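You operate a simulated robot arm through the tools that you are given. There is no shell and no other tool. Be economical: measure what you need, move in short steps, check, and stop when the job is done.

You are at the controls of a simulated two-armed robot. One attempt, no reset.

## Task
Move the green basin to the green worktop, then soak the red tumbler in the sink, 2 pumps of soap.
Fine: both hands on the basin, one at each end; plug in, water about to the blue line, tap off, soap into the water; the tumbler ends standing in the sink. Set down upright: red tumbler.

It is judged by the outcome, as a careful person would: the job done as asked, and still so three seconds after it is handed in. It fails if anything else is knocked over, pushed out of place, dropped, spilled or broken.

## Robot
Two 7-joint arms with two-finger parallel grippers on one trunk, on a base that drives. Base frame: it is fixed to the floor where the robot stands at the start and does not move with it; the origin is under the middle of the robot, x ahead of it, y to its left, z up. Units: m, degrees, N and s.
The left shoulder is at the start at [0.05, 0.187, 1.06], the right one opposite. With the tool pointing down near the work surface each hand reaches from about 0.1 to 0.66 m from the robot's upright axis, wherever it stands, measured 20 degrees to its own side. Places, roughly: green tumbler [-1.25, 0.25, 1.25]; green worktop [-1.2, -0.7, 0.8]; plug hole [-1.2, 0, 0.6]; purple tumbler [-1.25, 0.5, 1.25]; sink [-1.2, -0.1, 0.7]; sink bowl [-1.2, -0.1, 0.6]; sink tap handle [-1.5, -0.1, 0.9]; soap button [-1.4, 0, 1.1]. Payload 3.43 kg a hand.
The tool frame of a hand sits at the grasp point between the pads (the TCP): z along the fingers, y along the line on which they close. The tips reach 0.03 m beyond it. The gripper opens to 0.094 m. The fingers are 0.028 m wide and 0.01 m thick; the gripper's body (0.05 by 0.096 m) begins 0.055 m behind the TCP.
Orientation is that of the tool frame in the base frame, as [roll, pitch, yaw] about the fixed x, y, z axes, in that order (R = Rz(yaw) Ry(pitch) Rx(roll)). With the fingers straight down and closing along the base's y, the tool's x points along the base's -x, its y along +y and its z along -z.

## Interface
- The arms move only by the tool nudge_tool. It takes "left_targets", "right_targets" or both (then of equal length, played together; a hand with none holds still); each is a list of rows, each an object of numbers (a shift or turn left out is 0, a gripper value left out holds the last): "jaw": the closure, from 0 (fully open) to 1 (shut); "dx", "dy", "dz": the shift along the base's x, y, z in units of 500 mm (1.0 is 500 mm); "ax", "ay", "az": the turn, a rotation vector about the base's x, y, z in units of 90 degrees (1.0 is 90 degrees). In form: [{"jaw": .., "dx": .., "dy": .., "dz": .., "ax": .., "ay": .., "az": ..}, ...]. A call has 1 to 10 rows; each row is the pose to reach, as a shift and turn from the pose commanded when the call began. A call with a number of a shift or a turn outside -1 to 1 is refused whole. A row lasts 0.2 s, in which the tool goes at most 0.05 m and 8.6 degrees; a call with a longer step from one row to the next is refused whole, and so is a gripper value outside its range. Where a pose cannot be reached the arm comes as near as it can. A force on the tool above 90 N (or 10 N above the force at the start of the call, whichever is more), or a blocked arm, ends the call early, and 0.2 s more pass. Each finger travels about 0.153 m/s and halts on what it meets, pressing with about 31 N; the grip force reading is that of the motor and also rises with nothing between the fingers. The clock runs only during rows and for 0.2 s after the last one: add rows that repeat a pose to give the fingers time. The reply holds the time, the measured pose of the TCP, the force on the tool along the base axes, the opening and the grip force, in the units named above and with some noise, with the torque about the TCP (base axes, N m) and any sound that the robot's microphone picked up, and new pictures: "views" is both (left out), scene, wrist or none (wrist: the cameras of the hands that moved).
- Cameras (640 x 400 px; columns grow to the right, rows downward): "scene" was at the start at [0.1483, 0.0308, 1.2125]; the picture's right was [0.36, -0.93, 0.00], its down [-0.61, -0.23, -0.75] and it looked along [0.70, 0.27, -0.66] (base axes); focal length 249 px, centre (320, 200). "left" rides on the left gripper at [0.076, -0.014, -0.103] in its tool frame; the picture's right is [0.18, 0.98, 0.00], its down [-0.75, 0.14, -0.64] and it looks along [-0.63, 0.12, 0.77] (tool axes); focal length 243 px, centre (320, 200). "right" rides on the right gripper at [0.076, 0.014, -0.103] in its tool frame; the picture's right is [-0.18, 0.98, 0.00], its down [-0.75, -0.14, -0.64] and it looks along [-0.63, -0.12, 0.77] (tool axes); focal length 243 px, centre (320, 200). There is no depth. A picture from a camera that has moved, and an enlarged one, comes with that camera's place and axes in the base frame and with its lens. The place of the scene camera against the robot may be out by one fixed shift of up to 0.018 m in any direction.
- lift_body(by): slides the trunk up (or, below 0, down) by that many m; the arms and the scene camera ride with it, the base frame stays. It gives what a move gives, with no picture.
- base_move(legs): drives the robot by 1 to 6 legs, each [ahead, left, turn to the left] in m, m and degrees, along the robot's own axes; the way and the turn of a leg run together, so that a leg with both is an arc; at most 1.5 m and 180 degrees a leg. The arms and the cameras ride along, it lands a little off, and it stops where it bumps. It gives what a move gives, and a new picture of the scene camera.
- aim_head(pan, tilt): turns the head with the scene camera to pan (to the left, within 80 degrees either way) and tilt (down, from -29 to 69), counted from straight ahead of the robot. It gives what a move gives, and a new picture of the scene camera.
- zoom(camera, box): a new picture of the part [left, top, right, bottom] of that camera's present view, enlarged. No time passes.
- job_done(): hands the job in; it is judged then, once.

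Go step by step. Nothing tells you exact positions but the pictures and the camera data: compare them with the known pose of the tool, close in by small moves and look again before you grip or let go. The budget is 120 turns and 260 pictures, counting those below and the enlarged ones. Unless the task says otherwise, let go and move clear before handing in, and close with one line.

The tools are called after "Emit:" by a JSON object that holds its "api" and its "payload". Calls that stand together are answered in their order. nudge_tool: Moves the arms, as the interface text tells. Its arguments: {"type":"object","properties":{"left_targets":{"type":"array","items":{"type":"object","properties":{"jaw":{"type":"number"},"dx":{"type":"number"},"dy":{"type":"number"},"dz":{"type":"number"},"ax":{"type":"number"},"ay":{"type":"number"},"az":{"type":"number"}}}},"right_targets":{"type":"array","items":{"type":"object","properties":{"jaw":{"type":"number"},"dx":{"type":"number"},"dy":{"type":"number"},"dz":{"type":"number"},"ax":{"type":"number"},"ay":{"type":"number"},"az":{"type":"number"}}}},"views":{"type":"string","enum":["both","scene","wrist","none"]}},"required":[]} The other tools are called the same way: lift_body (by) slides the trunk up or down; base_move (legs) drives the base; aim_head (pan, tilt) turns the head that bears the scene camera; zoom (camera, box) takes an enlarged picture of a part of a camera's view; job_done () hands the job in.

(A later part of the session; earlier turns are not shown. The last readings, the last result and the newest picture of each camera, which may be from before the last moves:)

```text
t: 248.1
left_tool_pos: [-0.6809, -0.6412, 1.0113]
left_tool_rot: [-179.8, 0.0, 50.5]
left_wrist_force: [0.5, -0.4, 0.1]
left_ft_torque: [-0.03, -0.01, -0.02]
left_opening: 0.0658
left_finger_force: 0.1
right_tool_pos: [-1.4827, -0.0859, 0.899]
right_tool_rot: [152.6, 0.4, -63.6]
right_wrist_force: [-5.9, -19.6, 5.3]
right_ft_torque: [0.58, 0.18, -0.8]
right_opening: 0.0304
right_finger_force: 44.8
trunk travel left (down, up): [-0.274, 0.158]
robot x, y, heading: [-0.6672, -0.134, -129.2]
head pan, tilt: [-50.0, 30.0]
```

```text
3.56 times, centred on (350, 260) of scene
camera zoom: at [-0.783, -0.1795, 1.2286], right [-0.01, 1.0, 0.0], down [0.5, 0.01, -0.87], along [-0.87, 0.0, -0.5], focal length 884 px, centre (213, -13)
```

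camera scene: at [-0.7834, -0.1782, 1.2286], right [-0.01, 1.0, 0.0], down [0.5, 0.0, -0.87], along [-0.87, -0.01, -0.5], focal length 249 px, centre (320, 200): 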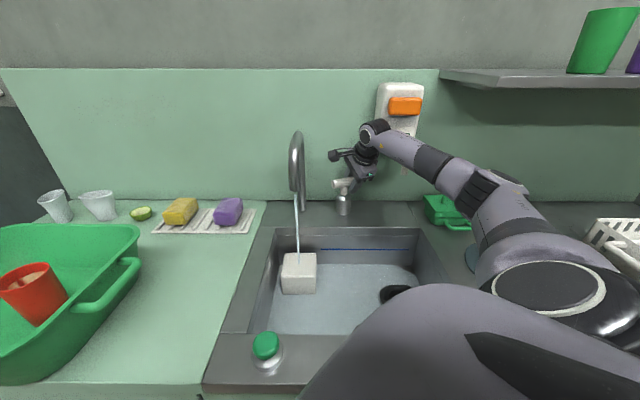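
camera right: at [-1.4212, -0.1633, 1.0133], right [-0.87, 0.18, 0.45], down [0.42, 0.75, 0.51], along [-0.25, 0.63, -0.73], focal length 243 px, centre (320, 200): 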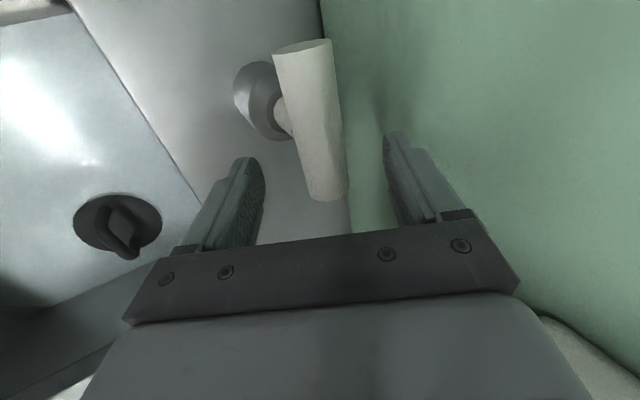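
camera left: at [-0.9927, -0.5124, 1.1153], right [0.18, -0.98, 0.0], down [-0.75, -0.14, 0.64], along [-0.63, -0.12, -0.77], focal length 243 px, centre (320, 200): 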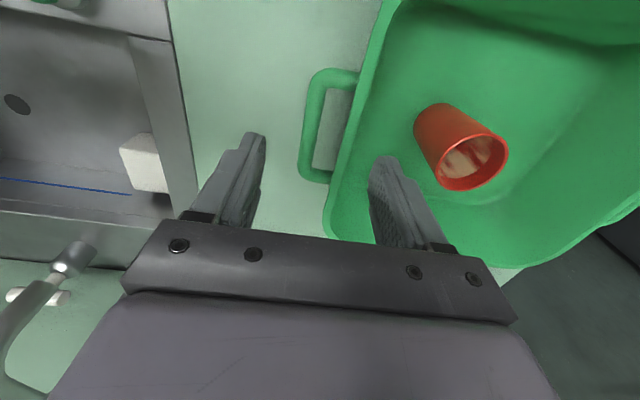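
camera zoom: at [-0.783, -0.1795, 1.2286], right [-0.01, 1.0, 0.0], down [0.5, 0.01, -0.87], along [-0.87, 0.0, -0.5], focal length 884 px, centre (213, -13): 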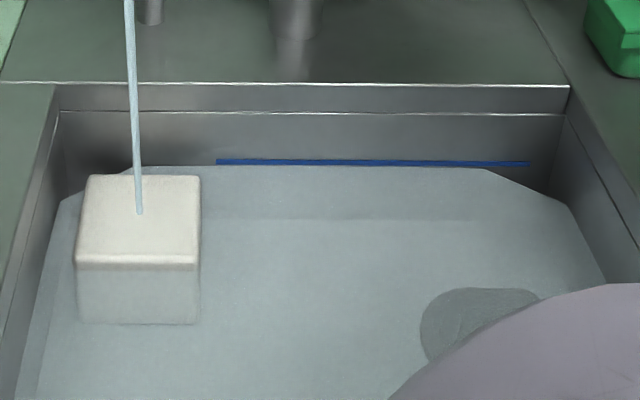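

Water is just touching the lower edge of the line. I'll hold 2 s more, then close the tap.

Emit:
{"api": "nudge_tool", "payload": {"right_targets": [{"dx": 0}, {"dx": 0}, {"dx": 0}, {"dx": 0}, {"dx": 0}, {"dx": 0}, {"dx": 0}, {"dx": 0}, {"dx": 0}, {"dx": 0}], "views": "none"}}

Emit:
{"api": "nudge_tool", "payload": {"right_targets": [{"dx": 0.009, "az": -0.09}, {"dx": 0.018, "az": -0.18}, {"dx": 0.025, "dy": 0.001, "az": -0.27}, {"dx": 0.028, "dy": 0.001, "az": -0.305}, {"dx": 0.028, "dy": 0.001, "az": -0.305}], "views": "scene"}}

Emit:
{"api": "zoom", "payload": {"camera": "scene", "box": [260, 220, 440, 300]}}

```text
t: 250.3
left_tool_pos: [-0.6789, -0.6427, 1.0097]
left_tool_rot: [-179.8, 0.1, 50.5]
left_wrist_force: [-0.3, 0.3, 0.3]
left_ft_torque: [-0.01, -0.01, 0.0]
left_opening: 0.066
left_finger_force: 0.0
right_tool_pos: [-1.4814, -0.0868, 0.8985]
right_tool_rot: [152.6, 0.4, -63.7]
right_wrist_force: [-6.6, -20.2, 6.2]
right_ft_torque: [0.93, 0.32, -0.99]
right_opening: 0.0302
right_finger_force: 45.3
trunk travel left (down, up): [-0.274, 0.158]
robot x, y, heading: [-0.6692, -0.1333, -129.4]
head pan, tilt: [-50.0, 30.0]
```

```text
t: 251.5
left_tool_pos: [-0.6807, -0.6402, 1.0127]
left_tool_rot: [-179.9, 0.1, 50.3]
left_wrist_force: [-1.3, -0.8, 0.7]
left_ft_torque: [-0.03, -0.02, 0.01]
left_opening: 0.0657
left_finger_force: 0.1
right_tool_pos: [-1.4684, -0.0821, 0.8988]
right_tool_rot: [152.3, 0.3, -91.4]
right_wrist_force: [-14.7, -3.0, 13.1]
right_ft_torque: [-0.32, 0.09, 0.98]
right_opening: 0.0301
right_finger_force: 45.1
trunk travel left (down, up): [-0.274, 0.158]
robot x, y, heading: [-0.6677, -0.1346, -129.7]
head pan, tilt: [-50.0, 30.0]
camera scene: at [-0.7839, -0.1771, 1.2286], right [-0.01, 1.0, 0.0], down [0.5, 0.0, -0.87], along [-0.87, -0.01, -0.5], focal length 249 px, centre (320, 200)
```

scene: 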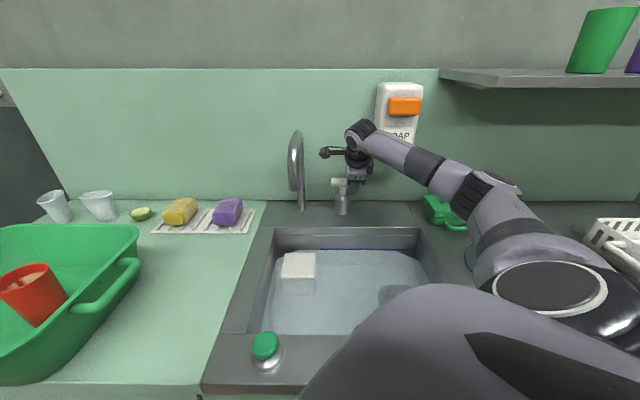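

```text
3.56 times, centred on (350, 260) of scene
camera zoom: at [-0.7839, -0.1771, 1.2286], right [-0.01, 1.0, 0.0], down [0.5, 0.0, -0.87], along [-0.87, -0.01, -0.5], focal length 884 px, centre (213, -13)
```

zoom: 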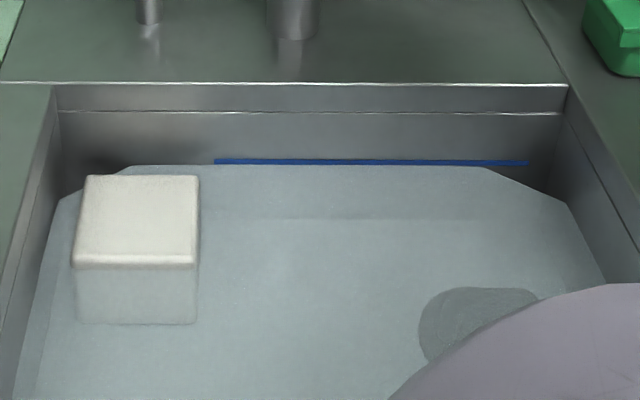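

Tap is off with the water at the blue line. I'll release the handle and back out along the approach path.

Emit:
{"api": "nudge_tool", "payload": {"right_targets": [{"jaw": 0.5}, {"jaw": 0.5}, {"dx": 0.037, "dz": 0.071}, {"dx": 0.074, "dz": 0.142}, {"dx": 0.16, "dz": 0.15}, {"dx": 0.25, "dz": 0.15}, {"dx": 0.34, "dz": 0.15}, {"dx": 0.43, "dz": 0.15}], "views": "scene"}}

Emit:
{"api": "zoom", "payload": {"camera": "scene", "box": [280, 70, 440, 220]}}

```text
t: 253.3
left_tool_pos: [-0.6798, -0.6399, 1.0133]
left_tool_rot: [-179.9, 0.1, 50.5]
left_wrist_force: [-1.2, 0.3, 0.4]
left_ft_torque: [0.01, 0.05, -0.04]
left_opening: 0.0659
left_finger_force: 0.1
right_tool_pos: [-1.2519, -0.085, 0.9723]
right_tool_rot: [152.8, 0.2, -91.2]
right_wrist_force: [0.3, 0.5, 0.5]
right_ft_torque: [-0.01, 0.02, 0.03]
right_opening: 0.0469
right_finger_force: 0.0
trunk travel left (down, up): [-0.274, 0.158]
robot x, y, heading: [-0.6637, -0.13, -129.6]
head pan, tilt: [-50.0, 30.0]
camera scene: at [-0.7838, -0.177, 1.2285], right [-0.01, 1.0, 0.0], down [0.5, 0.0, -0.87], along [-0.87, -0.01, -0.5], focal length 249 px, centre (320, 200)
```

scene: 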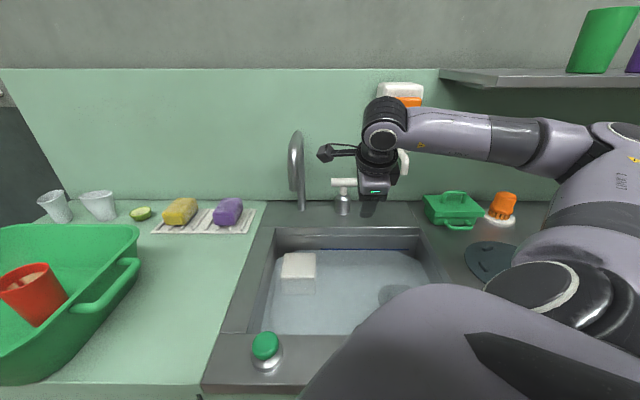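

```text
2.67 times, centred on (360, 145) of scene
camera zoom: at [-0.7838, -0.177, 1.2285], right [-0.01, 1.0, 0.0], down [0.5, 0.0, -0.87], along [-0.87, -0.01, -0.5], focal length 663 px, centre (213, 347)
```

zoom: 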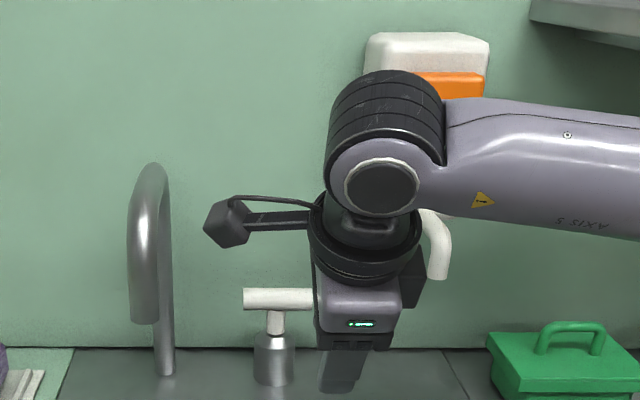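

Next is the soap. I place the button at about (-1.428, 0.023, 1.123). I'll close the fingers, raise the hand and tilt it horizontal in front of the button.

Emit:
{"api": "nudge_tool", "payload": {"right_targets": [{"dz": 0.05, "ay": 0.085, "jaw": 1}, {"dz": 0.1, "dy": 0.02, "ay": 0.17}, {"dz": 0.15, "dy": 0.05, "ay": 0.255}, {"dz": 0.19, "dy": 0.09, "ay": 0.34}, {"dz": 0.23, "dy": 0.13, "ay": 0.425}, {"dz": 0.26, "dy": 0.17, "ay": 0.51}, {"dz": 0.29, "dy": 0.2, "ay": 0.6}, {"dz": 0.306, "dy": 0.216, "ay": 0.69}], "views": "both"}}

```text
t: 255.1
left_tool_pos: [-0.6802, -0.6397, 1.0126]
left_tool_rot: [-179.9, -0.1, 50.5]
left_wrist_force: [0.4, -0.6, 0.5]
left_ft_torque: [0.03, 0.0, 0.02]
left_opening: 0.0658
left_finger_force: 0.1
right_tool_pos: [-1.2848, 0.0304, 1.1387]
right_tool_rot: [90.6, -1.0, -90.8]
right_wrist_force: [-0.2, 0.0, 0.7]
right_ft_torque: [-0.02, 0.02, 0.0]
right_opening: 0.0
right_finger_force: 31.3
right hand out of reach, approached as far as the arm can: row 5, 6, 7, 8
trunk travel left (down, up): [-0.274, 0.158]
robot x, y, heading: [-0.6657, -0.1343, -129.7]
head pan, tilt: [-50.0, 30.0]
camera scene: at [-0.7842, -0.1768, 1.2285], right [-0.01, 1.0, 0.0], down [0.5, 0.0, -0.87], along [-0.87, -0.01, -0.5], focal length 249 px, centre (320, 200)
camera right: at [-1.1815, -0.0471, 1.1551], right [-0.01, 0.2, 0.98], down [0.65, 0.74, -0.15], along [-0.76, 0.64, -0.14], focal length 243 px, centre (320, 200)
```

scene: 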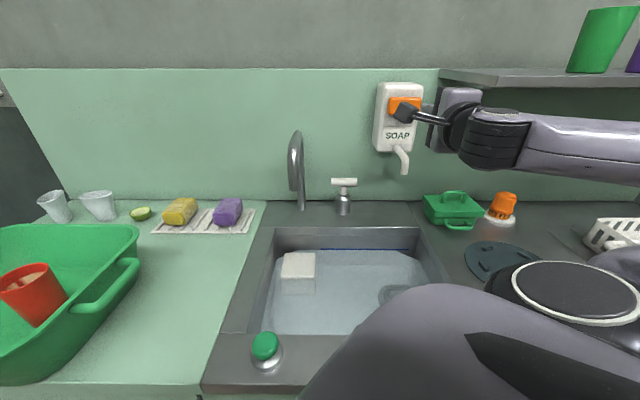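
right: 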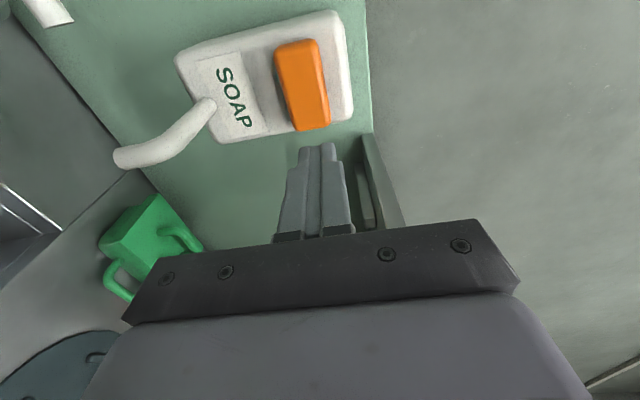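

Button centre confirmed at (-1.428, 0.018, 1.124). I'll line up the fingertips and approach to just short of it.

Emit:
{"api": "nudge_tool", "payload": {"right_targets": [{"dy": -0.022, "dz": -0.03}, {"dx": -0.06, "dy": -0.022, "dz": -0.03}, {"dx": -0.12, "dy": -0.022, "dz": -0.03}, {"dx": -0.17, "dy": -0.022, "dz": -0.03}], "views": "both"}}

```text
t: 256.1
left_tool_pos: [-0.6813, -0.6401, 1.0114]
left_tool_rot: [-179.8, 0.0, 50.5]
left_wrist_force: [1.0, 0.0, -0.5]
left_ft_torque: [0.02, -0.02, 0.0]
left_opening: 0.0657
left_finger_force: 0.1
right_tool_pos: [-1.3692, 0.0202, 1.124]
right_tool_rot: [90.8, -0.9, -90.8]
right_wrist_force: [0.2, 0.4, -0.4]
right_ft_torque: [-0.01, 0.0, -0.01]
right_opening: 0.0001
right_finger_force: 30.9
right hand out of reach, approached as far as the arm can: row 1
trunk travel left (down, up): [-0.274, 0.158]
robot x, y, heading: [-0.6671, -0.1328, -129.4]
head pan, tilt: [-50.0, 30.0]
camera scene: at [-0.7844, -0.177, 1.2285], right [-0.01, 1.0, 0.0], down [0.5, 0.0, -0.87], along [-0.87, -0.01, -0.5], focal length 249 px, centre (320, 200)
camera right: at [-1.2664, -0.058, 1.1399], right [-0.01, 0.2, 0.98], down [0.65, 0.74, -0.14], along [-0.76, 0.64, -0.14], focal length 243 px, centre (320, 200)
```

scene: 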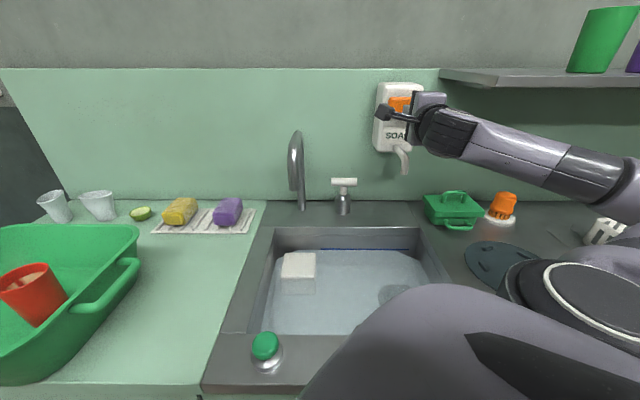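
right: 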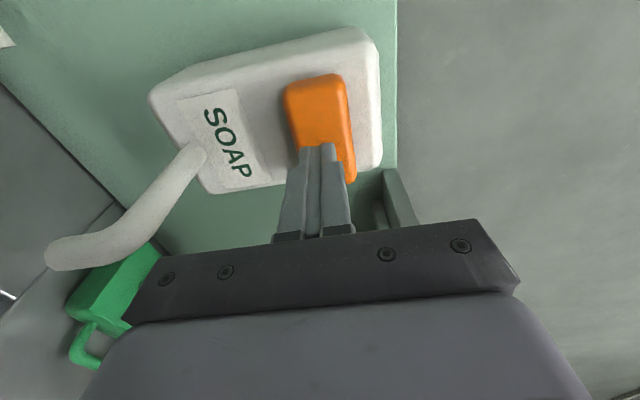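

The tips are about 3 cm from the button, which is right in line. I'll push in slowly and watch the force.

Emit:
{"api": "nudge_tool", "payload": {"right_targets": [{"dx": -0.03}, {"dx": -0.05}, {"dx": -0.065}, {"dx": -0.08}], "views": "wrist"}}

```text
t: 257.3
left_tool_pos: [-0.6745, -0.6392, 1.0132]
left_tool_rot: [-179.5, 0.4, 50.3]
left_wrist_force: [-0.5, 0.8, 0.1]
left_ft_torque: [-0.04, 0.04, 0.03]
left_opening: 0.0657
left_finger_force: 0.0
right_tool_pos: [-1.3942, 0.0207, 1.1247]
right_tool_rot: [91.8, -0.9, -90.4]
right_wrist_force: [27.9, 1.7, -10.1]
right_ft_torque: [0.03, -0.27, -0.14]
right_opening: 0.0002
right_finger_force: 31.0
trunk travel left (down, up): [-0.274, 0.158]
robot x, y, heading: [-0.6662, -0.1295, -129.7]
head pan, tilt: [-50.0, 30.0]
heard: click
stopped in row 4 (right hand): the force on the tool passed its limit (the readings are from after the stop); the commanded pose is now the measured one
camera right: at [-1.2921, -0.0565, 1.1429], right [-0.03, 0.2, 0.98], down [0.65, 0.75, -0.13], along [-0.76, 0.63, -0.15], focal length 243 px, centre (320, 200)
```

right: 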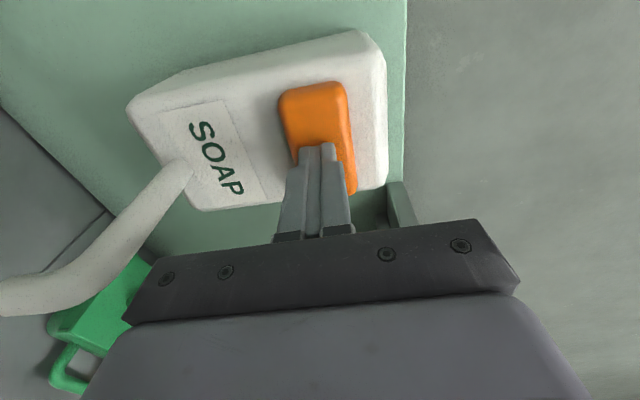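

A click: one pump. I'll retract fully so the button resets, and look for soap in the water.

Emit:
{"api": "nudge_tool", "payload": {"right_targets": [{"dx": 0.03}, {"dx": 0.07}, {"dx": 0.07}, {"dx": 0.07}], "views": "both"}}

Emit:
{"api": "zoom", "payload": {"camera": "scene", "box": [260, 130, 450, 340]}}

```text
t: 258.3
left_tool_pos: [-0.6802, -0.6386, 1.0119]
left_tool_rot: [-179.9, 0.1, 50.4]
left_wrist_force: [-0.1, 0.2, 0.1]
left_ft_torque: [-0.02, -0.01, 0.03]
left_opening: 0.0659
left_finger_force: 0.1
right_tool_pos: [-1.368, 0.019, 1.1202]
right_tool_rot: [91.9, -0.7, -90.3]
right_wrist_force: [-0.2, 0.0, -0.6]
right_ft_torque: [-0.02, -0.02, 0.03]
right_opening: 0.0003
right_finger_force: 30.5
trunk travel left (down, up): [-0.274, 0.158]
robot x, y, heading: [-0.6647, -0.1332, -129.8]
head pan, tilt: [-50.0, 30.0]
camera scene: at [-0.783, -0.1767, 1.2285], right [-0.01, 1.0, 0.0], down [0.5, 0.0, -0.87], along [-0.87, 0.0, -0.5], focal length 249 px, centre (320, 200)
camera right: at [-1.2672, -0.0577, 1.1389], right [-0.03, 0.2, 0.98], down [0.65, 0.75, -0.13], along [-0.76, 0.63, -0.15], focal length 243 px, centre (320, 200)
```

scene: 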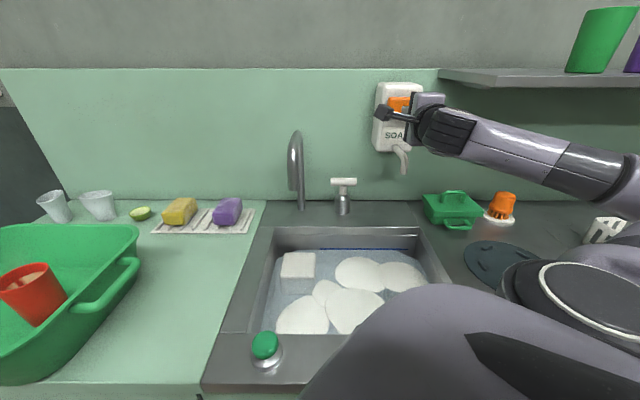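
right: 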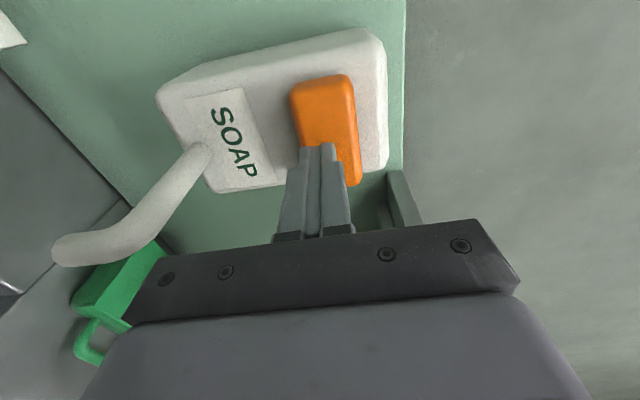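

```text
1.90 times, centred on (355, 235) of scene
camera zoom: at [-0.783, -0.1767, 1.2285], right [-0.01, 1.0, 0.0], down [0.5, 0.0, -0.87], along [-0.87, 0.0, -0.5], focal length 474 px, centre (253, 133)
```

zoom: 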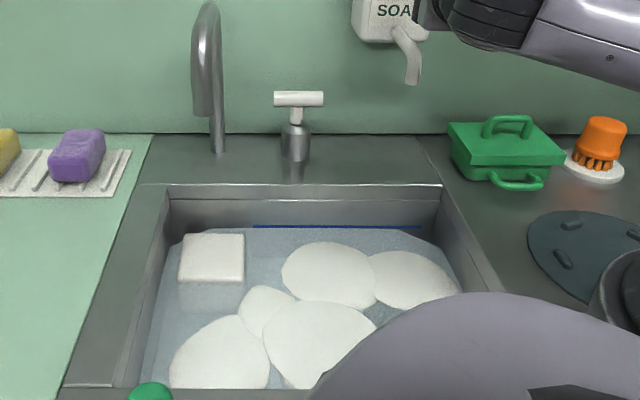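

Foam confirms the first pump landed in the water. Now the second and last pump.

Emit:
{"api": "nudge_tool", "payload": {"right_targets": [{"dx": -0.03, "dz": 0.006}, {"dx": -0.05, "dz": 0.006}, {"dx": -0.065, "dz": 0.006}], "views": "none"}}

```text
t: 259.1
left_tool_pos: [-0.678, -0.6398, 1.0116]
left_tool_rot: [-179.8, 0.3, 50.3]
left_wrist_force: [0.3, 0.5, 0.4]
left_ft_torque: [-0.03, -0.01, 0.02]
left_opening: 0.0654
left_finger_force: 0.1
right_tool_pos: [-1.3962, 0.0193, 1.1228]
right_tool_rot: [92.2, -0.7, -90.3]
right_wrist_force: [45.4, 3.1, -16.1]
right_ft_torque: [0.08, -0.38, 0.06]
right_opening: 0.0001
right_finger_force: 31.2
trunk travel left (down, up): [-0.274, 0.158]
robot x, y, heading: [-0.6662, -0.1289, -129.9]
head pan, tilt: [-50.0, 30.0]
heard: click
```

Second click heard: two pumps done. I'll back away and bring the hand upright again.

Emit:
{"api": "nudge_tool", "payload": {"right_targets": [{"dx": 0.06}, {"dx": 0.15}, {"dx": 0.24, "ay": -0.09}, {"dx": 0.32, "ay": -0.18}, {"dx": 0.4, "ay": -0.27}, {"dx": 0.48, "ay": -0.36}, {"dx": 0.54, "ay": -0.45}, {"dx": 0.56, "ay": -0.54}, {"dx": 0.58, "ay": -0.63}, {"dx": 0.6, "ay": -0.72}], "views": "none"}}

Emit:
{"api": "nudge_tool", "payload": {"right_targets": [{"ay": -0.09}, {"ay": -0.18, "az": 0.02}, {"ay": -0.27, "az": 0.02}, {"ay": -0.3, "az": 0.02}], "views": "scene"}}

```text
t: 261.3
left_tool_pos: [-0.6788, -0.6403, 1.0126]
left_tool_rot: [180.0, 0.1, 50.4]
left_wrist_force: [-0.8, -1.0, 0.1]
left_ft_torque: [0.01, -0.03, -0.01]
left_opening: 0.0656
left_finger_force: 0.0
right_tool_pos: [-1.1011, 0.0191, 1.1236]
right_tool_rot: [157.0, 0.1, -90.7]
right_wrist_force: [-0.2, 0.2, 0.1]
right_ft_torque: [0.02, 0.02, -0.03]
right_opening: 0.0
right_finger_force: 31.2
right hand out of reach, approached as far as the arm can: row 4, 5, 6
trunk travel left (down, up): [-0.274, 0.158]
robot x, y, heading: [-0.6681, -0.1312, -129.9]
head pan, tilt: [-50.0, 30.0]
```

```text
t: 262.3
left_tool_pos: [-0.6806, -0.6405, 1.0133]
left_tool_rot: [-179.9, 0.1, 50.5]
left_wrist_force: [-0.5, 0.3, -0.7]
left_ft_torque: [-0.01, 0.0, 0.04]
left_opening: 0.0654
left_finger_force: 0.1
right_tool_pos: [-1.102, 0.0192, 1.1223]
right_tool_rot: [-176.1, 0.0, -89.0]
right_wrist_force: [0.2, -0.1, 0.4]
right_ft_torque: [-0.01, -0.01, 0.02]
right_opening: 0.0
right_finger_force: 31.2
trunk travel left (down, up): [-0.274, 0.158]
robot x, y, heading: [-0.6655, -0.1319, -129.6]
head pan, tilt: [-50.0, 30.0]
camera scene: at [-0.783, -0.1766, 1.2285], right [-0.01, 1.0, 0.0], down [0.5, 0.0, -0.87], along [-0.87, 0.0, -0.5], focal length 249 px, centre (320, 200)
```

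scene: 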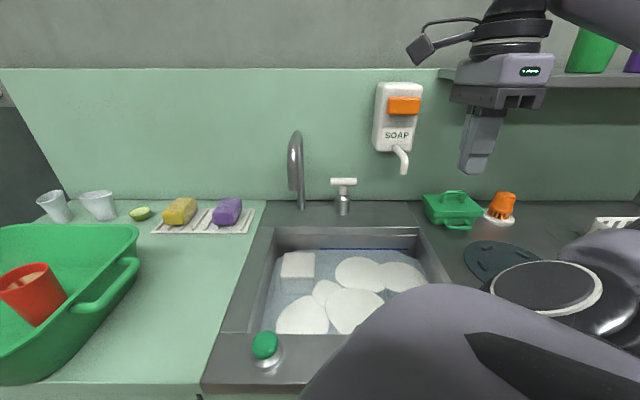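

Tap off, foam in the water, everything in place. Next, the tumbler: I'll step back, turn to face the counter and move left to the basin, raising the left hand for clearance.

Emit:
{"api": "nudge_tool", "payload": {"left_targets": [{"dz": 0.06}, {"dz": 0.12}, {"dz": 0.16}], "views": "none"}}

Emit:
{"api": "base_move", "payload": {"legs": [[-0.0255, 0.031, 0], [0, 0, -50.4]]}}

```text
t: 263.1
left_tool_pos: [-0.6801, -0.6393, 1.091]
left_tool_rot: [-179.9, 0.0, 50.5]
left_wrist_force: [0.4, 0.3, -0.4]
left_ft_torque: [0.02, -0.01, -0.01]
left_opening: 0.0658
left_finger_force: 0.1
right_tool_pos: [-1.1026, 0.0175, 1.1226]
right_tool_rot: [-176.3, -0.1, -89.0]
right_wrist_force: [-0.2, 0.0, -0.7]
right_ft_torque: [0.0, -0.01, -0.01]
right_opening: 0.0001
right_finger_force: 30.4
trunk travel left (down, up): [-0.274, 0.158]
robot x, y, heading: [-0.6688, -0.1315, -129.8]
head pan, tilt: [-50.0, 30.0]
```

```text
t: 266.3
left_tool_pos: [-1.0274, -0.4427, 1.0912]
left_tool_rot: [-179.8, 0.1, -0.3]
left_wrist_force: [-0.2, -0.3, -0.5]
left_ft_torque: [0.02, -0.02, -0.03]
left_opening: 0.0659
left_finger_force: 0.1
right_tool_pos: [-0.7854, 0.3003, 1.1232]
right_tool_rot: [-176.1, 0.0, -139.7]
right_wrist_force: [0.3, -0.3, -0.5]
right_ft_torque: [-0.01, 0.0, 0.0]
right_opening: 0.0
right_finger_force: 30.6
trunk travel left (down, up): [-0.274, 0.158]
robot x, y, heading: [-0.6259, -0.1342, 179.8]
head pan, tilt: [-50.0, 30.0]
camera scene: at [-0.7313, -0.0614, 1.2285], right [0.77, 0.64, 0.0], down [0.32, -0.39, -0.87], along [-0.55, 0.67, -0.5], focal length 249 px, centre (320, 200)
```

scene: 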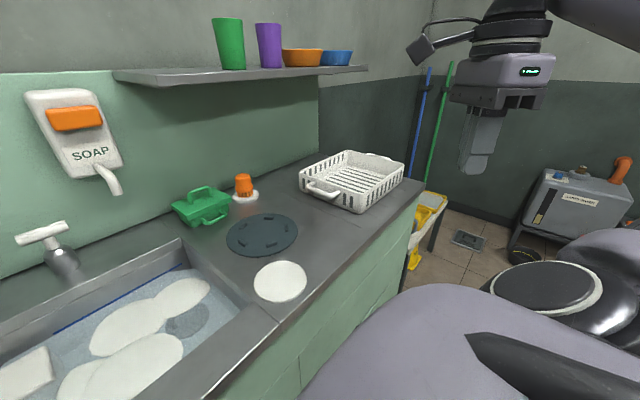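

Emit:
{"api": "base_move", "payload": {"legs": [[0, 0.69, 0]]}}

Emit:
{"api": "aim_head", "payload": {"pan": 0, "tilt": 45}}

Emit:
{"api": "zoom", "payload": {"camera": "scene", "box": [230, 100, 470, 260]}}

```text
t: 270.0
left_tool_pos: [-1.025, -1.1201, 1.0912]
left_tool_rot: [-180.0, 0.1, -0.3]
left_wrist_force: [0.3, -0.8, -0.4]
left_ft_torque: [-0.02, -0.01, -0.05]
left_opening: 0.0657
left_finger_force: 0.1
right_tool_pos: [-0.78, -0.3768, 1.1236]
right_tool_rot: [-176.2, 0.1, -139.8]
right_wrist_force: [0.5, 0.4, 0.7]
right_ft_torque: [-0.02, -0.01, 0.0]
right_opening: 0.0002
right_finger_force: 30.8
trunk travel left (down, up): [-0.274, 0.158]
robot x, y, heading: [-0.6235, -0.8122, 179.5]
head pan, tilt: [-50.0, 30.0]
stopped in leg 1: the robot was blocked; the commanded pose is now the measured one
camera scene: at [-0.7279, -0.7388, 1.2285], right [0.77, 0.64, 0.0], down [0.32, -0.39, -0.87], along [-0.55, 0.67, -0.5], focal length 249 px, centre (320, 200)
```

scene: 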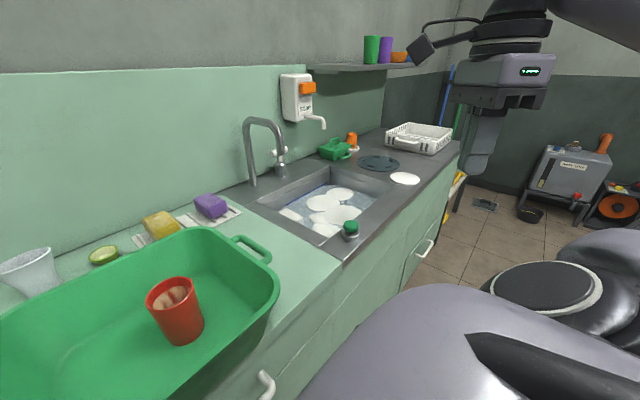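

```text
t: 271.1
left_tool_pos: [-1.0255, -1.12, 1.091]
left_tool_rot: [-179.9, 0.0, -0.5]
left_wrist_force: [0.1, -1.0, -1.2]
left_ft_torque: [-0.04, -0.01, -0.01]
left_opening: 0.0656
left_finger_force: 0.1
right_tool_pos: [-0.7823, -0.3772, 1.1233]
right_tool_rot: [-176.2, -0.1, -139.8]
right_wrist_force: [-0.5, 0.6, 0.5]
right_ft_torque: [-0.02, 0.02, 0.0]
right_opening: 0.0002
right_finger_force: 31.1
trunk travel left (down, up): [-0.274, 0.158]
robot x, y, heading: [-0.6191, -0.8114, 179.4]
head pan, tilt: [0.0, 45.0]
camera scene: at [-0.7519, -0.8083, 1.2059], right [0.01, 1.0, 0.0], down [0.71, -0.01, -0.71], along [-0.71, 0.01, -0.71], focal length 249 px, centre (320, 200)
```

scene: 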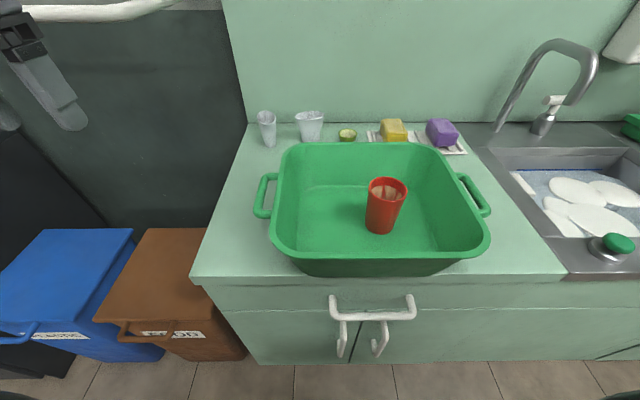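

```text
2.50 times, centred on (350, 180) of scene
camera zoom: at [-0.7519, -0.8083, 1.2059], right [0.01, 1.0, 0.0], down [0.71, -0.01, -0.71], along [-0.71, 0.01, -0.71], focal length 622 px, centre (245, 250)
```

zoom: 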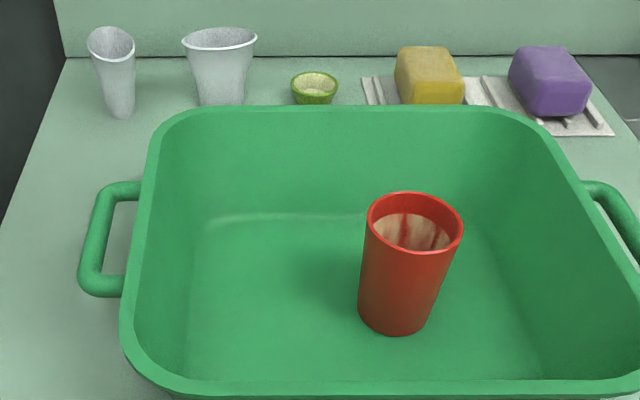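

The tumbler stands at about (-1.077, -0.684), rim at z≈0.91 and 67 mm across. I'll bring the open right hand above it.

Emit:
{"api": "nudge_tool", "payload": {"right_targets": [{"dx": -0.059, "dy": -0.061, "az": 0.055, "jaw": 0}, {"dx": -0.118, "dy": -0.122, "az": 0.11}, {"dx": -0.177, "dy": -0.184, "az": 0.165}, {"dx": -0.236, "dy": -0.245, "az": 0.22}, {"dx": -0.295, "dy": -0.307, "dz": -0.03, "az": 0.275}, {"dx": -0.354, "dy": -0.368, "dz": -0.06, "az": 0.33}, {"dx": -0.413, "dy": -0.43, "dz": -0.09, "az": 0.385}, {"dx": -0.472, "dy": -0.491, "dz": -0.12, "az": 0.44}, {"dx": -0.532, "dy": -0.552, "dz": -0.15, "az": 0.495}, {"dx": -0.592, "dy": -0.614, "dz": -0.18, "az": 0.553}], "views": "both"}}

```text
t: 273.3
left_tool_pos: [-1.0254, -1.121, 1.0921]
left_tool_rot: [-179.9, 0.1, -0.5]
left_wrist_force: [-0.6, -0.1, 1.5]
left_ft_torque: [-0.03, 0.0, 0.01]
left_opening: 0.0655
left_finger_force: 0.1
right_tool_pos: [-1.0524, -0.6454, 1.0272]
right_tool_rot: [-176.3, -0.1, -91.2]
right_wrist_force: [-0.1, 0.5, 0.4]
right_ft_torque: [0.02, -0.05, -0.01]
right_opening: 0.0942
right_finger_force: 0.1
right hand out of reach, approached as far as the arm can: row 9, 10
trunk travel left (down, up): [-0.274, 0.158]
robot x, y, heading: [-0.6233, -0.8105, 179.8]
head pan, tilt: [0.0, 45.0]
camera scene: at [-0.7522, -0.8083, 1.2059], right [0.01, 1.0, 0.0], down [0.71, -0.01, -0.71], along [-0.71, 0.01, -0.71], focal length 249 px, centre (320, 200)
camera right: at [-1.074, -0.7205, 1.128], right [-0.98, 0.2, -0.06], down [0.11, 0.75, 0.65], along [0.18, 0.63, -0.76], focal length 243 px, centre (320, 200)
```

scene: 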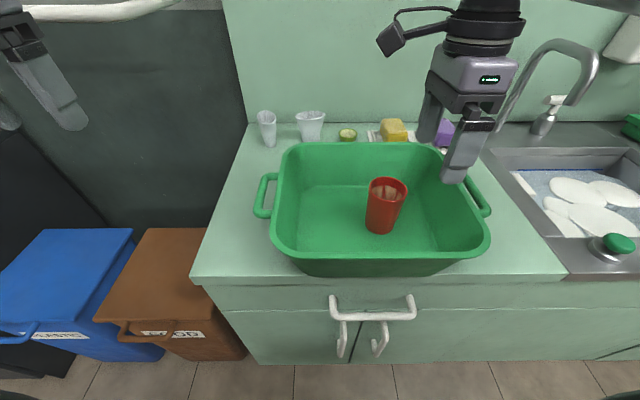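
right: 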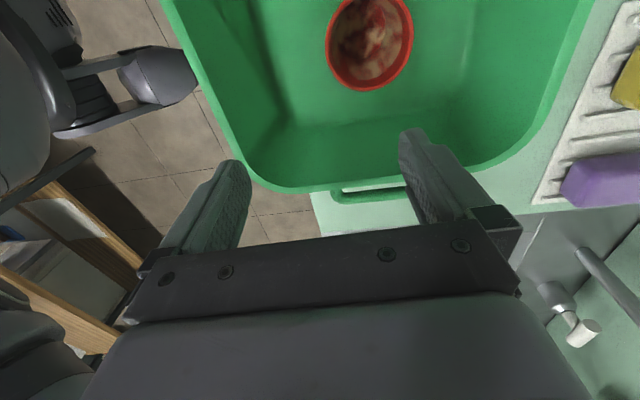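

The tumbler is at (-1.09, -0.686) from the wrist view. I'll try completing the last 4 cm while coming lower.

Emit:
{"api": "nudge_tool", "payload": {"right_targets": [{"dx": -0.025, "dy": -0.027, "dz": -0.02, "ay": 0.042}, {"dx": -0.05, "dy": -0.055, "dz": -0.04, "ay": 0.042}, {"dx": -0.076, "dy": -0.082, "dz": -0.06, "ay": 0.042}], "views": "wrist"}}

```text
t: 274.1
left_tool_pos: [-1.0247, -1.1197, 1.0913]
left_tool_rot: [-179.9, 0.1, -0.5]
left_wrist_force: [0.2, 0.4, 1.2]
left_ft_torque: [0.03, 0.02, -0.02]
left_opening: 0.0655
left_finger_force: 0.0
right_tool_pos: [-1.0667, -0.6511, 0.9946]
right_tool_rot: [179.9, 0.0, -90.0]
right_wrist_force: [0.1, -0.6, 1.0]
right_ft_torque: [0.01, 0.01, -0.02]
right_opening: 0.094
right_finger_force: 0.1
right hand out of reach, approached as far as the arm can: row 1, 2, 3
trunk travel left (down, up): [-0.274, 0.158]
robot x, y, heading: [-0.623, -0.8114, 179.5]
head pan, tilt: [0.0, 45.0]
camera right: at [-1.0795, -0.7273, 1.0971], right [-0.98, 0.18, 0.0], down [0.14, 0.75, 0.64], along [0.12, 0.63, -0.77], focal length 243 px, centre (320, 200)
```

right: 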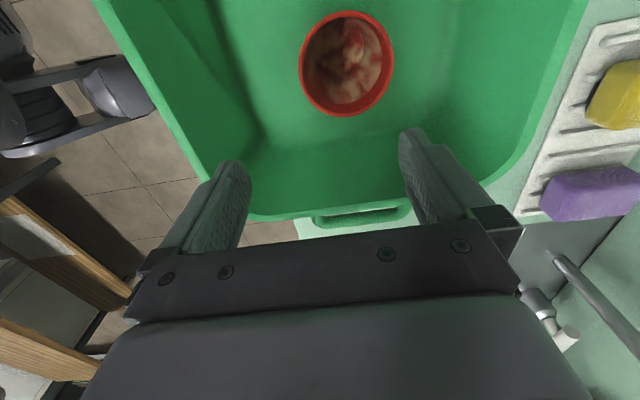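

The hand is 4 cm short sideways; a 5° left turn of the base supplies exactly that.

Emit:
{"api": "base_move", "payload": {"legs": [[0.01, 0, 5.2]]}}

Emit:
{"api": "nudge_tool", "payload": {"right_targets": [{"dz": -0.02}, {"dz": -0.04}], "views": "wrist"}}

```text
t: 274.9
left_tool_pos: [-1.0158, -1.1287, 1.0909]
left_tool_rot: [180.0, 0.1, 1.1]
left_wrist_force: [-0.1, -0.3, 0.3]
left_ft_torque: [-0.02, -0.04, -0.01]
left_opening: 0.0658
left_finger_force: 0.0
right_tool_pos: [-1.0704, -0.6605, 0.9946]
right_tool_rot: [179.9, -0.1, -88.4]
right_wrist_force: [0.5, 0.0, -0.3]
right_ft_torque: [0.01, -0.02, 0.0]
right_opening: 0.094
right_finger_force: 0.1
trunk travel left (down, up): [-0.274, 0.158]
robot x, y, heading: [-0.6234, -0.8102, -178.9]
head pan, tilt: [0.0, 45.0]
stopped in leg 1: the robot was blocked; the commanded pose is now the measured one
camera scene: at [-0.7514, -0.8102, 1.2059], right [-0.02, 1.0, 0.0], down [0.71, 0.01, -0.71], along [-0.71, -0.01, -0.71], focal length 249 px, centre (320, 200)
```

scene: 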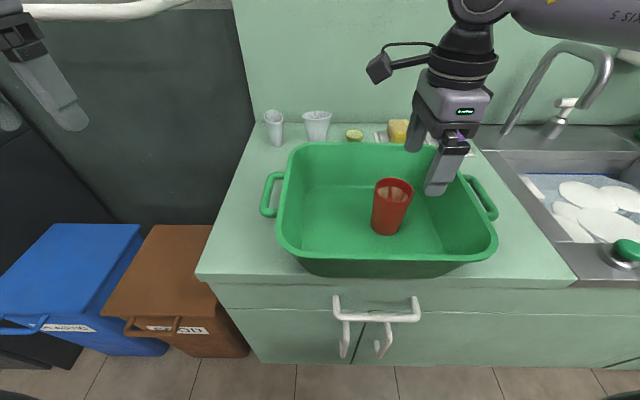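

```text
t: 275.6
left_tool_pos: [-1.0172, -1.1287, 1.0916]
left_tool_rot: [-179.9, 0.1, 0.9]
left_wrist_force: [-0.4, 0.0, -0.1]
left_ft_torque: [0.01, 0.02, 0.02]
left_opening: 0.0659
left_finger_force: 0.0
right_tool_pos: [-1.069, -0.6608, 0.9742]
right_tool_rot: [179.9, -0.1, -88.5]
right_wrist_force: [-0.4, 0.3, 0.5]
right_ft_torque: [0.03, 0.03, 0.01]
right_opening: 0.0941
right_finger_force: 0.0
trunk travel left (down, up): [-0.274, 0.158]
robot x, y, heading: [-0.6258, -0.8106, -179.0]
head pan, tilt: [0.0, 45.0]
camera right: at [-1.081, -0.737, 1.0771], right [-0.99, 0.16, 0.0], down [0.12, 0.76, 0.64], along [0.1, 0.63, -0.77], focal length 243 px, centre (320, 200)
```

right: 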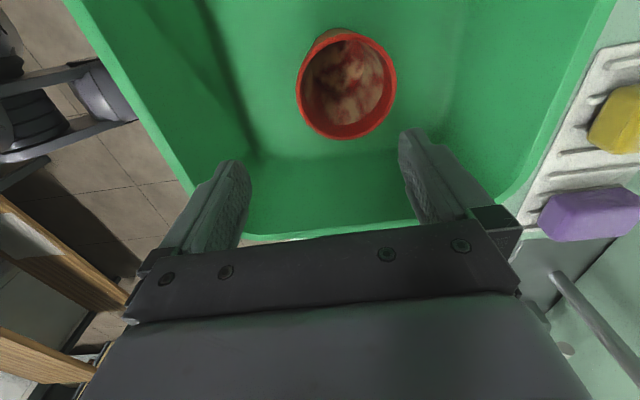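

Something at the far left blocks the base, so I'll ease 2 cm right. Instead I'll turn the right hand's yaw to 0, which lets that arm reach further inward.

Emit:
{"api": "base_move", "payload": {"legs": [[0, -0.02, 0]]}}

Emit:
{"api": "nudge_tool", "payload": {"right_targets": [{"dz": 0.03, "az": 0.095}, {"dz": 0.06, "az": 0.19}, {"dz": 0.06, "az": 0.285}, {"dz": 0.06, "az": 0.38}, {"dz": 0.06, "az": 0.475}, {"dz": 0.06, "az": 0.57}, {"dz": 0.06, "az": 0.665}, {"dz": 0.06, "az": 0.76}, {"dz": 0.06, "az": 0.855}, {"dz": 0.06, "az": 0.95}], "views": "none"}}

Emit:
{"api": "nudge_tool", "payload": {"right_targets": [{"dx": -0.02, "dy": -0.05}, {"dx": -0.042, "dy": -0.1}], "views": "both"}}

```text
t: 276.4
left_tool_pos: [-1.0142, -1.1218, 1.0912]
left_tool_rot: [-179.9, -0.1, 1.3]
left_wrist_force: [0.2, 0.4, -0.6]
left_ft_torque: [0.0, -0.01, 0.01]
left_opening: 0.0658
left_finger_force: 0.1
right_tool_pos: [-1.0674, -0.6527, 0.9751]
right_tool_rot: [179.9, 0.0, -88.1]
right_wrist_force: [-0.2, -0.6, 0.5]
right_ft_torque: [0.05, -0.01, 0.01]
right_opening: 0.0941
right_finger_force: 0.1
trunk travel left (down, up): [-0.274, 0.158]
robot x, y, heading: [-0.6197, -0.8007, -178.8]
head pan, tilt: [0.0, 45.0]
stopped in leg 1: the robot was blocked; the commanded pose is now the measured one
camera scene: at [-0.75, -0.8023, 1.2059], right [-0.02, 1.0, 0.0], down [0.71, 0.02, -0.71], along [-0.71, -0.01, -0.71], focal length 249 px, centre (320, 200)
```

scene: 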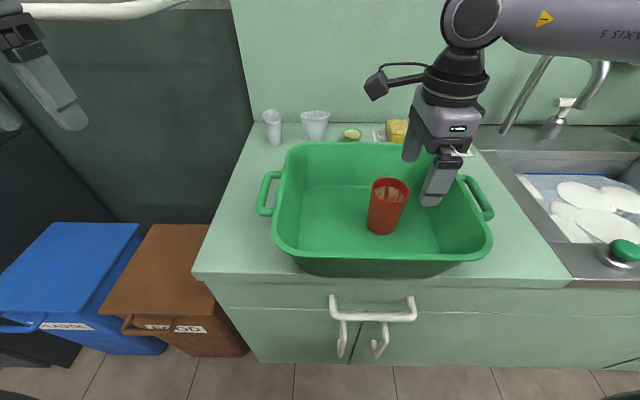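

```text
t: 278.6
left_tool_pos: [-1.0143, -1.1218, 1.091]
left_tool_rot: [-179.9, 0.1, 1.3]
left_wrist_force: [0.5, 0.9, 0.0]
left_ft_torque: [0.05, 0.01, -0.03]
left_opening: 0.066
left_finger_force: 0.0
right_tool_pos: [-1.0671, -0.6536, 1.0041]
right_tool_rot: [179.9, 0.0, -2.6]
right_wrist_force: [0.2, -0.1, 0.0]
right_ft_torque: [-0.01, -0.01, 0.0]
right_opening: 0.0937
right_finger_force: 0.1
trunk travel left (down, up): [-0.274, 0.158]
robot x, y, heading: [-0.6218, -0.7964, -179.0]
head pan, tilt: [0.0, 45.0]
```

```text
t: 279.2
left_tool_pos: [-1.0141, -1.1224, 1.09]
left_tool_rot: [-179.8, 0.0, 1.3]
left_wrist_force: [-0.6, -0.4, 0.0]
left_ft_torque: [-0.02, 0.01, -0.02]
left_opening: 0.0658
left_finger_force: 0.1
right_tool_pos: [-1.0658, -0.6558, 1.0017]
right_tool_rot: [179.9, -0.1, -2.7]
right_wrist_force: [0.8, 0.0, 0.8]
right_ft_torque: [-0.01, 0.01, -0.01]
right_opening: 0.0941
right_finger_force: 0.1
right hand out of reach, approached as far as the arm can: row 1, 2
trunk travel left (down, up): [-0.274, 0.158]
robot x, y, heading: [-0.6225, -0.7996, -178.9]
head pan, tilt: [0.0, 45.0]
camera scene: at [-0.7501, -0.802, 1.2059], right [-0.02, 1.0, 0.0], down [0.71, 0.02, -0.71], along [-0.71, -0.02, -0.71], focal length 249 px, centre (320, 200)
camera right: at [-0.9887, -0.6734, 1.1042], right [-0.23, -0.97, 0.0], down [-0.75, 0.18, 0.64], along [-0.62, 0.15, -0.77], focal length 243 px, centre (320, 200)
```

scene: 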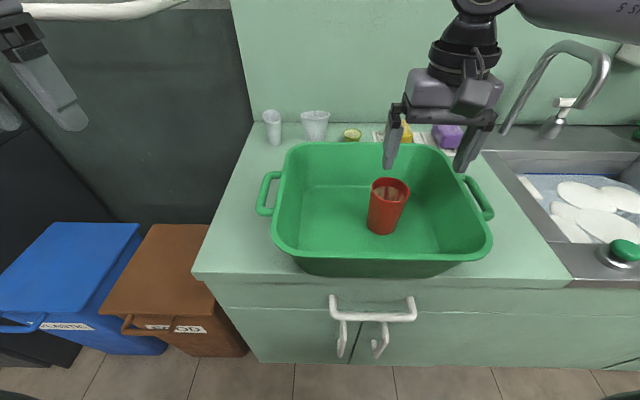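
right: 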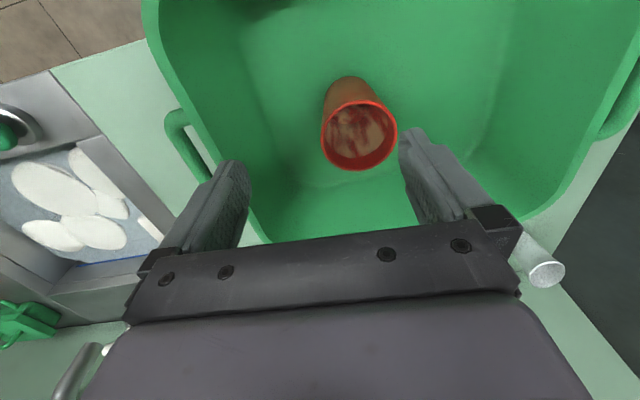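

The base seems to be catching the cabinet's door handles, which stick out. I'll back off 5 cm, then shift left.

Emit:
{"api": "base_move", "payload": {"legs": [[-0.05, 0, -1.1], [0, 0.08, 0]]}}

Emit:
{"api": "nudge_tool", "payload": {"right_targets": [{"dx": -0.04}, {"dx": -0.09}, {"dx": -0.12}], "views": "both"}}

```text
t: 280.7
left_tool_pos: [-0.9705, -1.1947, 1.0921]
left_tool_rot: [-179.9, 0.0, 0.2]
left_wrist_force: [0.3, 0.3, 0.3]
left_ft_torque: [-0.01, -0.03, -0.02]
left_opening: 0.066
left_finger_force: 0.1
right_tool_pos: [-1.0117, -0.7277, 1.0018]
right_tool_rot: [179.9, 0.0, -3.8]
right_wrist_force: [-0.9, -0.3, -0.4]
right_ft_torque: [0.04, 0.04, 0.0]
right_opening: 0.094
right_finger_force: 0.1
trunk travel left (down, up): [-0.274, 0.158]
robot x, y, heading: [-0.5717, -0.8794, -180.0]
head pan, tilt: [0.0, 45.0]
camera scene: at [-0.7001, -0.8787, 1.2059], right [0.0, 1.0, 0.0], down [0.71, 0.0, -0.71], along [-0.71, 0.0, -0.71], focal length 249 px, centre (320, 200)
```

scene: 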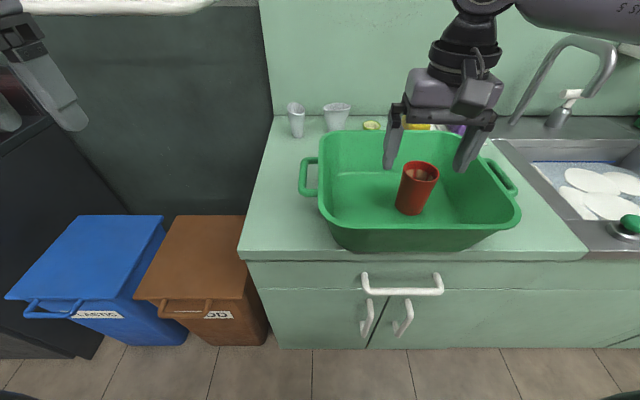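

```text
t: 281.5
left_tool_pos: [-0.9706, -1.1945, 1.0912]
left_tool_rot: [180.0, 0.0, 0.3]
left_wrist_force: [0.3, 0.3, 0.0]
left_ft_torque: [-0.03, 0.0, 0.02]
left_opening: 0.0657
left_finger_force: 0.0
right_tool_pos: [-1.0483, -0.6982, 0.9985]
right_tool_rot: [179.9, 0.1, -3.8]
right_wrist_force: [0.9, 1.1, 0.0]
right_ft_torque: [0.0, 0.0, 0.03]
right_opening: 0.0941
right_finger_force: 0.1
right hand out of reach, approached as far as the arm can: row 1, 2, 3
trunk travel left (down, up): [-0.274, 0.158]
robot x, y, heading: [-0.5717, -0.8793, -179.8]
head pan, tilt: [0.0, 45.0]
camera scene: at [-0.7002, -0.878, 1.2059], right [0.0, 1.0, 0.0], down [0.71, 0.0, -0.71], along [-0.71, 0.0, -0.71], focal length 249 px, centre (320, 200)
camera right: at [-0.9735, -0.7182, 1.1004], right [-0.25, -0.97, 0.0], down [-0.74, 0.19, 0.64], along [-0.62, 0.16, -0.77], focal length 243 px, centre (320, 200)
```

scene: 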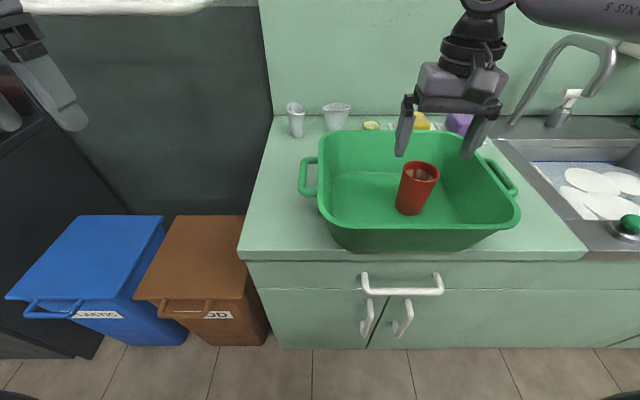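
right: 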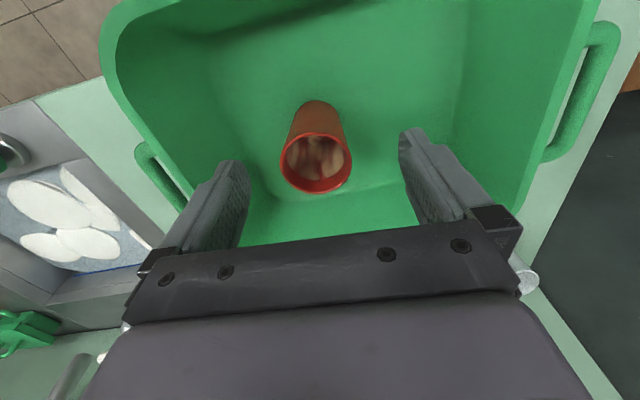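

The right arm now has the mirrored inward limit, so I'll shift the base 5 cm more left and a little forward, then close in on the tumbler at (-1.086, -0.687).

Emit:
{"api": "base_move", "payload": {"legs": [[0.02, 0.05, 0]]}}

Emit:
{"api": "nudge_tool", "payload": {"right_targets": [{"dx": -0.01, "dy": 0.03}, {"dx": -0.02, "dy": 0.075}, {"dx": -0.035, "dy": 0.12}], "views": "wrist"}}

```text
t: 282.5
left_tool_pos: [-0.9914, -1.2431, 1.0896]
left_tool_rot: [-179.9, -0.1, 0.2]
left_wrist_force: [0.0, -0.5, 0.1]
left_ft_torque: [0.02, 0.04, 0.0]
left_opening: 0.066
left_finger_force: 0.1
right_tool_pos: [-1.0692, -0.7494, 0.9987]
right_tool_rot: [179.8, 0.0, -3.9]
right_wrist_force: [0.2, -0.1, 0.0]
right_ft_torque: [0.0, -0.03, -0.02]
right_opening: 0.0941
right_finger_force: 0.0
trunk travel left (down, up): [-0.274, 0.158]
robot x, y, heading: [-0.5934, -0.9298, -180.0]
head pan, tilt: [0.0, 45.0]
camera scene: at [-0.7203, -0.9281, 1.2059], right [0.0, 1.0, 0.0], down [0.71, 0.0, -0.71], along [-0.71, 0.0, -0.71], focal length 249 px, centre (320, 200)
```

scene: 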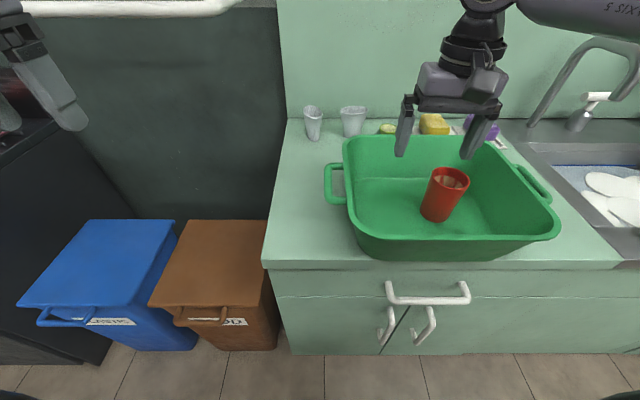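

```text
t: 283.3
left_tool_pos: [-0.9908, -1.2429, 1.0909]
left_tool_rot: [-180.0, 0.0, 0.2]
left_wrist_force: [-0.6, -0.1, 0.4]
left_ft_torque: [-0.01, 0.0, 0.04]
left_opening: 0.0658
left_finger_force: 0.0
right_tool_pos: [-1.0853, -0.6895, 0.9988]
right_tool_rot: [179.8, 0.0, -3.9]
right_wrist_force: [-0.3, 1.0, 0.0]
right_ft_torque: [0.0, -0.02, -0.01]
right_opening: 0.094
right_finger_force: 0.0
trunk travel left (down, up): [-0.274, 0.158]
robot x, y, heading: [-0.5938, -0.927, -179.8]
head pan, tilt: [0.0, 45.0]
camera right: at [-1.0099, -0.7079, 1.1012], right [-0.25, -0.97, 0.0], down [-0.74, 0.19, 0.64], along [-0.62, 0.16, -0.77], focal length 243 px, centre (320, 200)
```

right: 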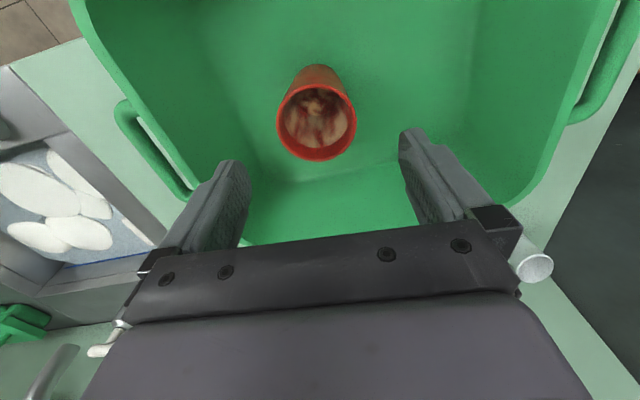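

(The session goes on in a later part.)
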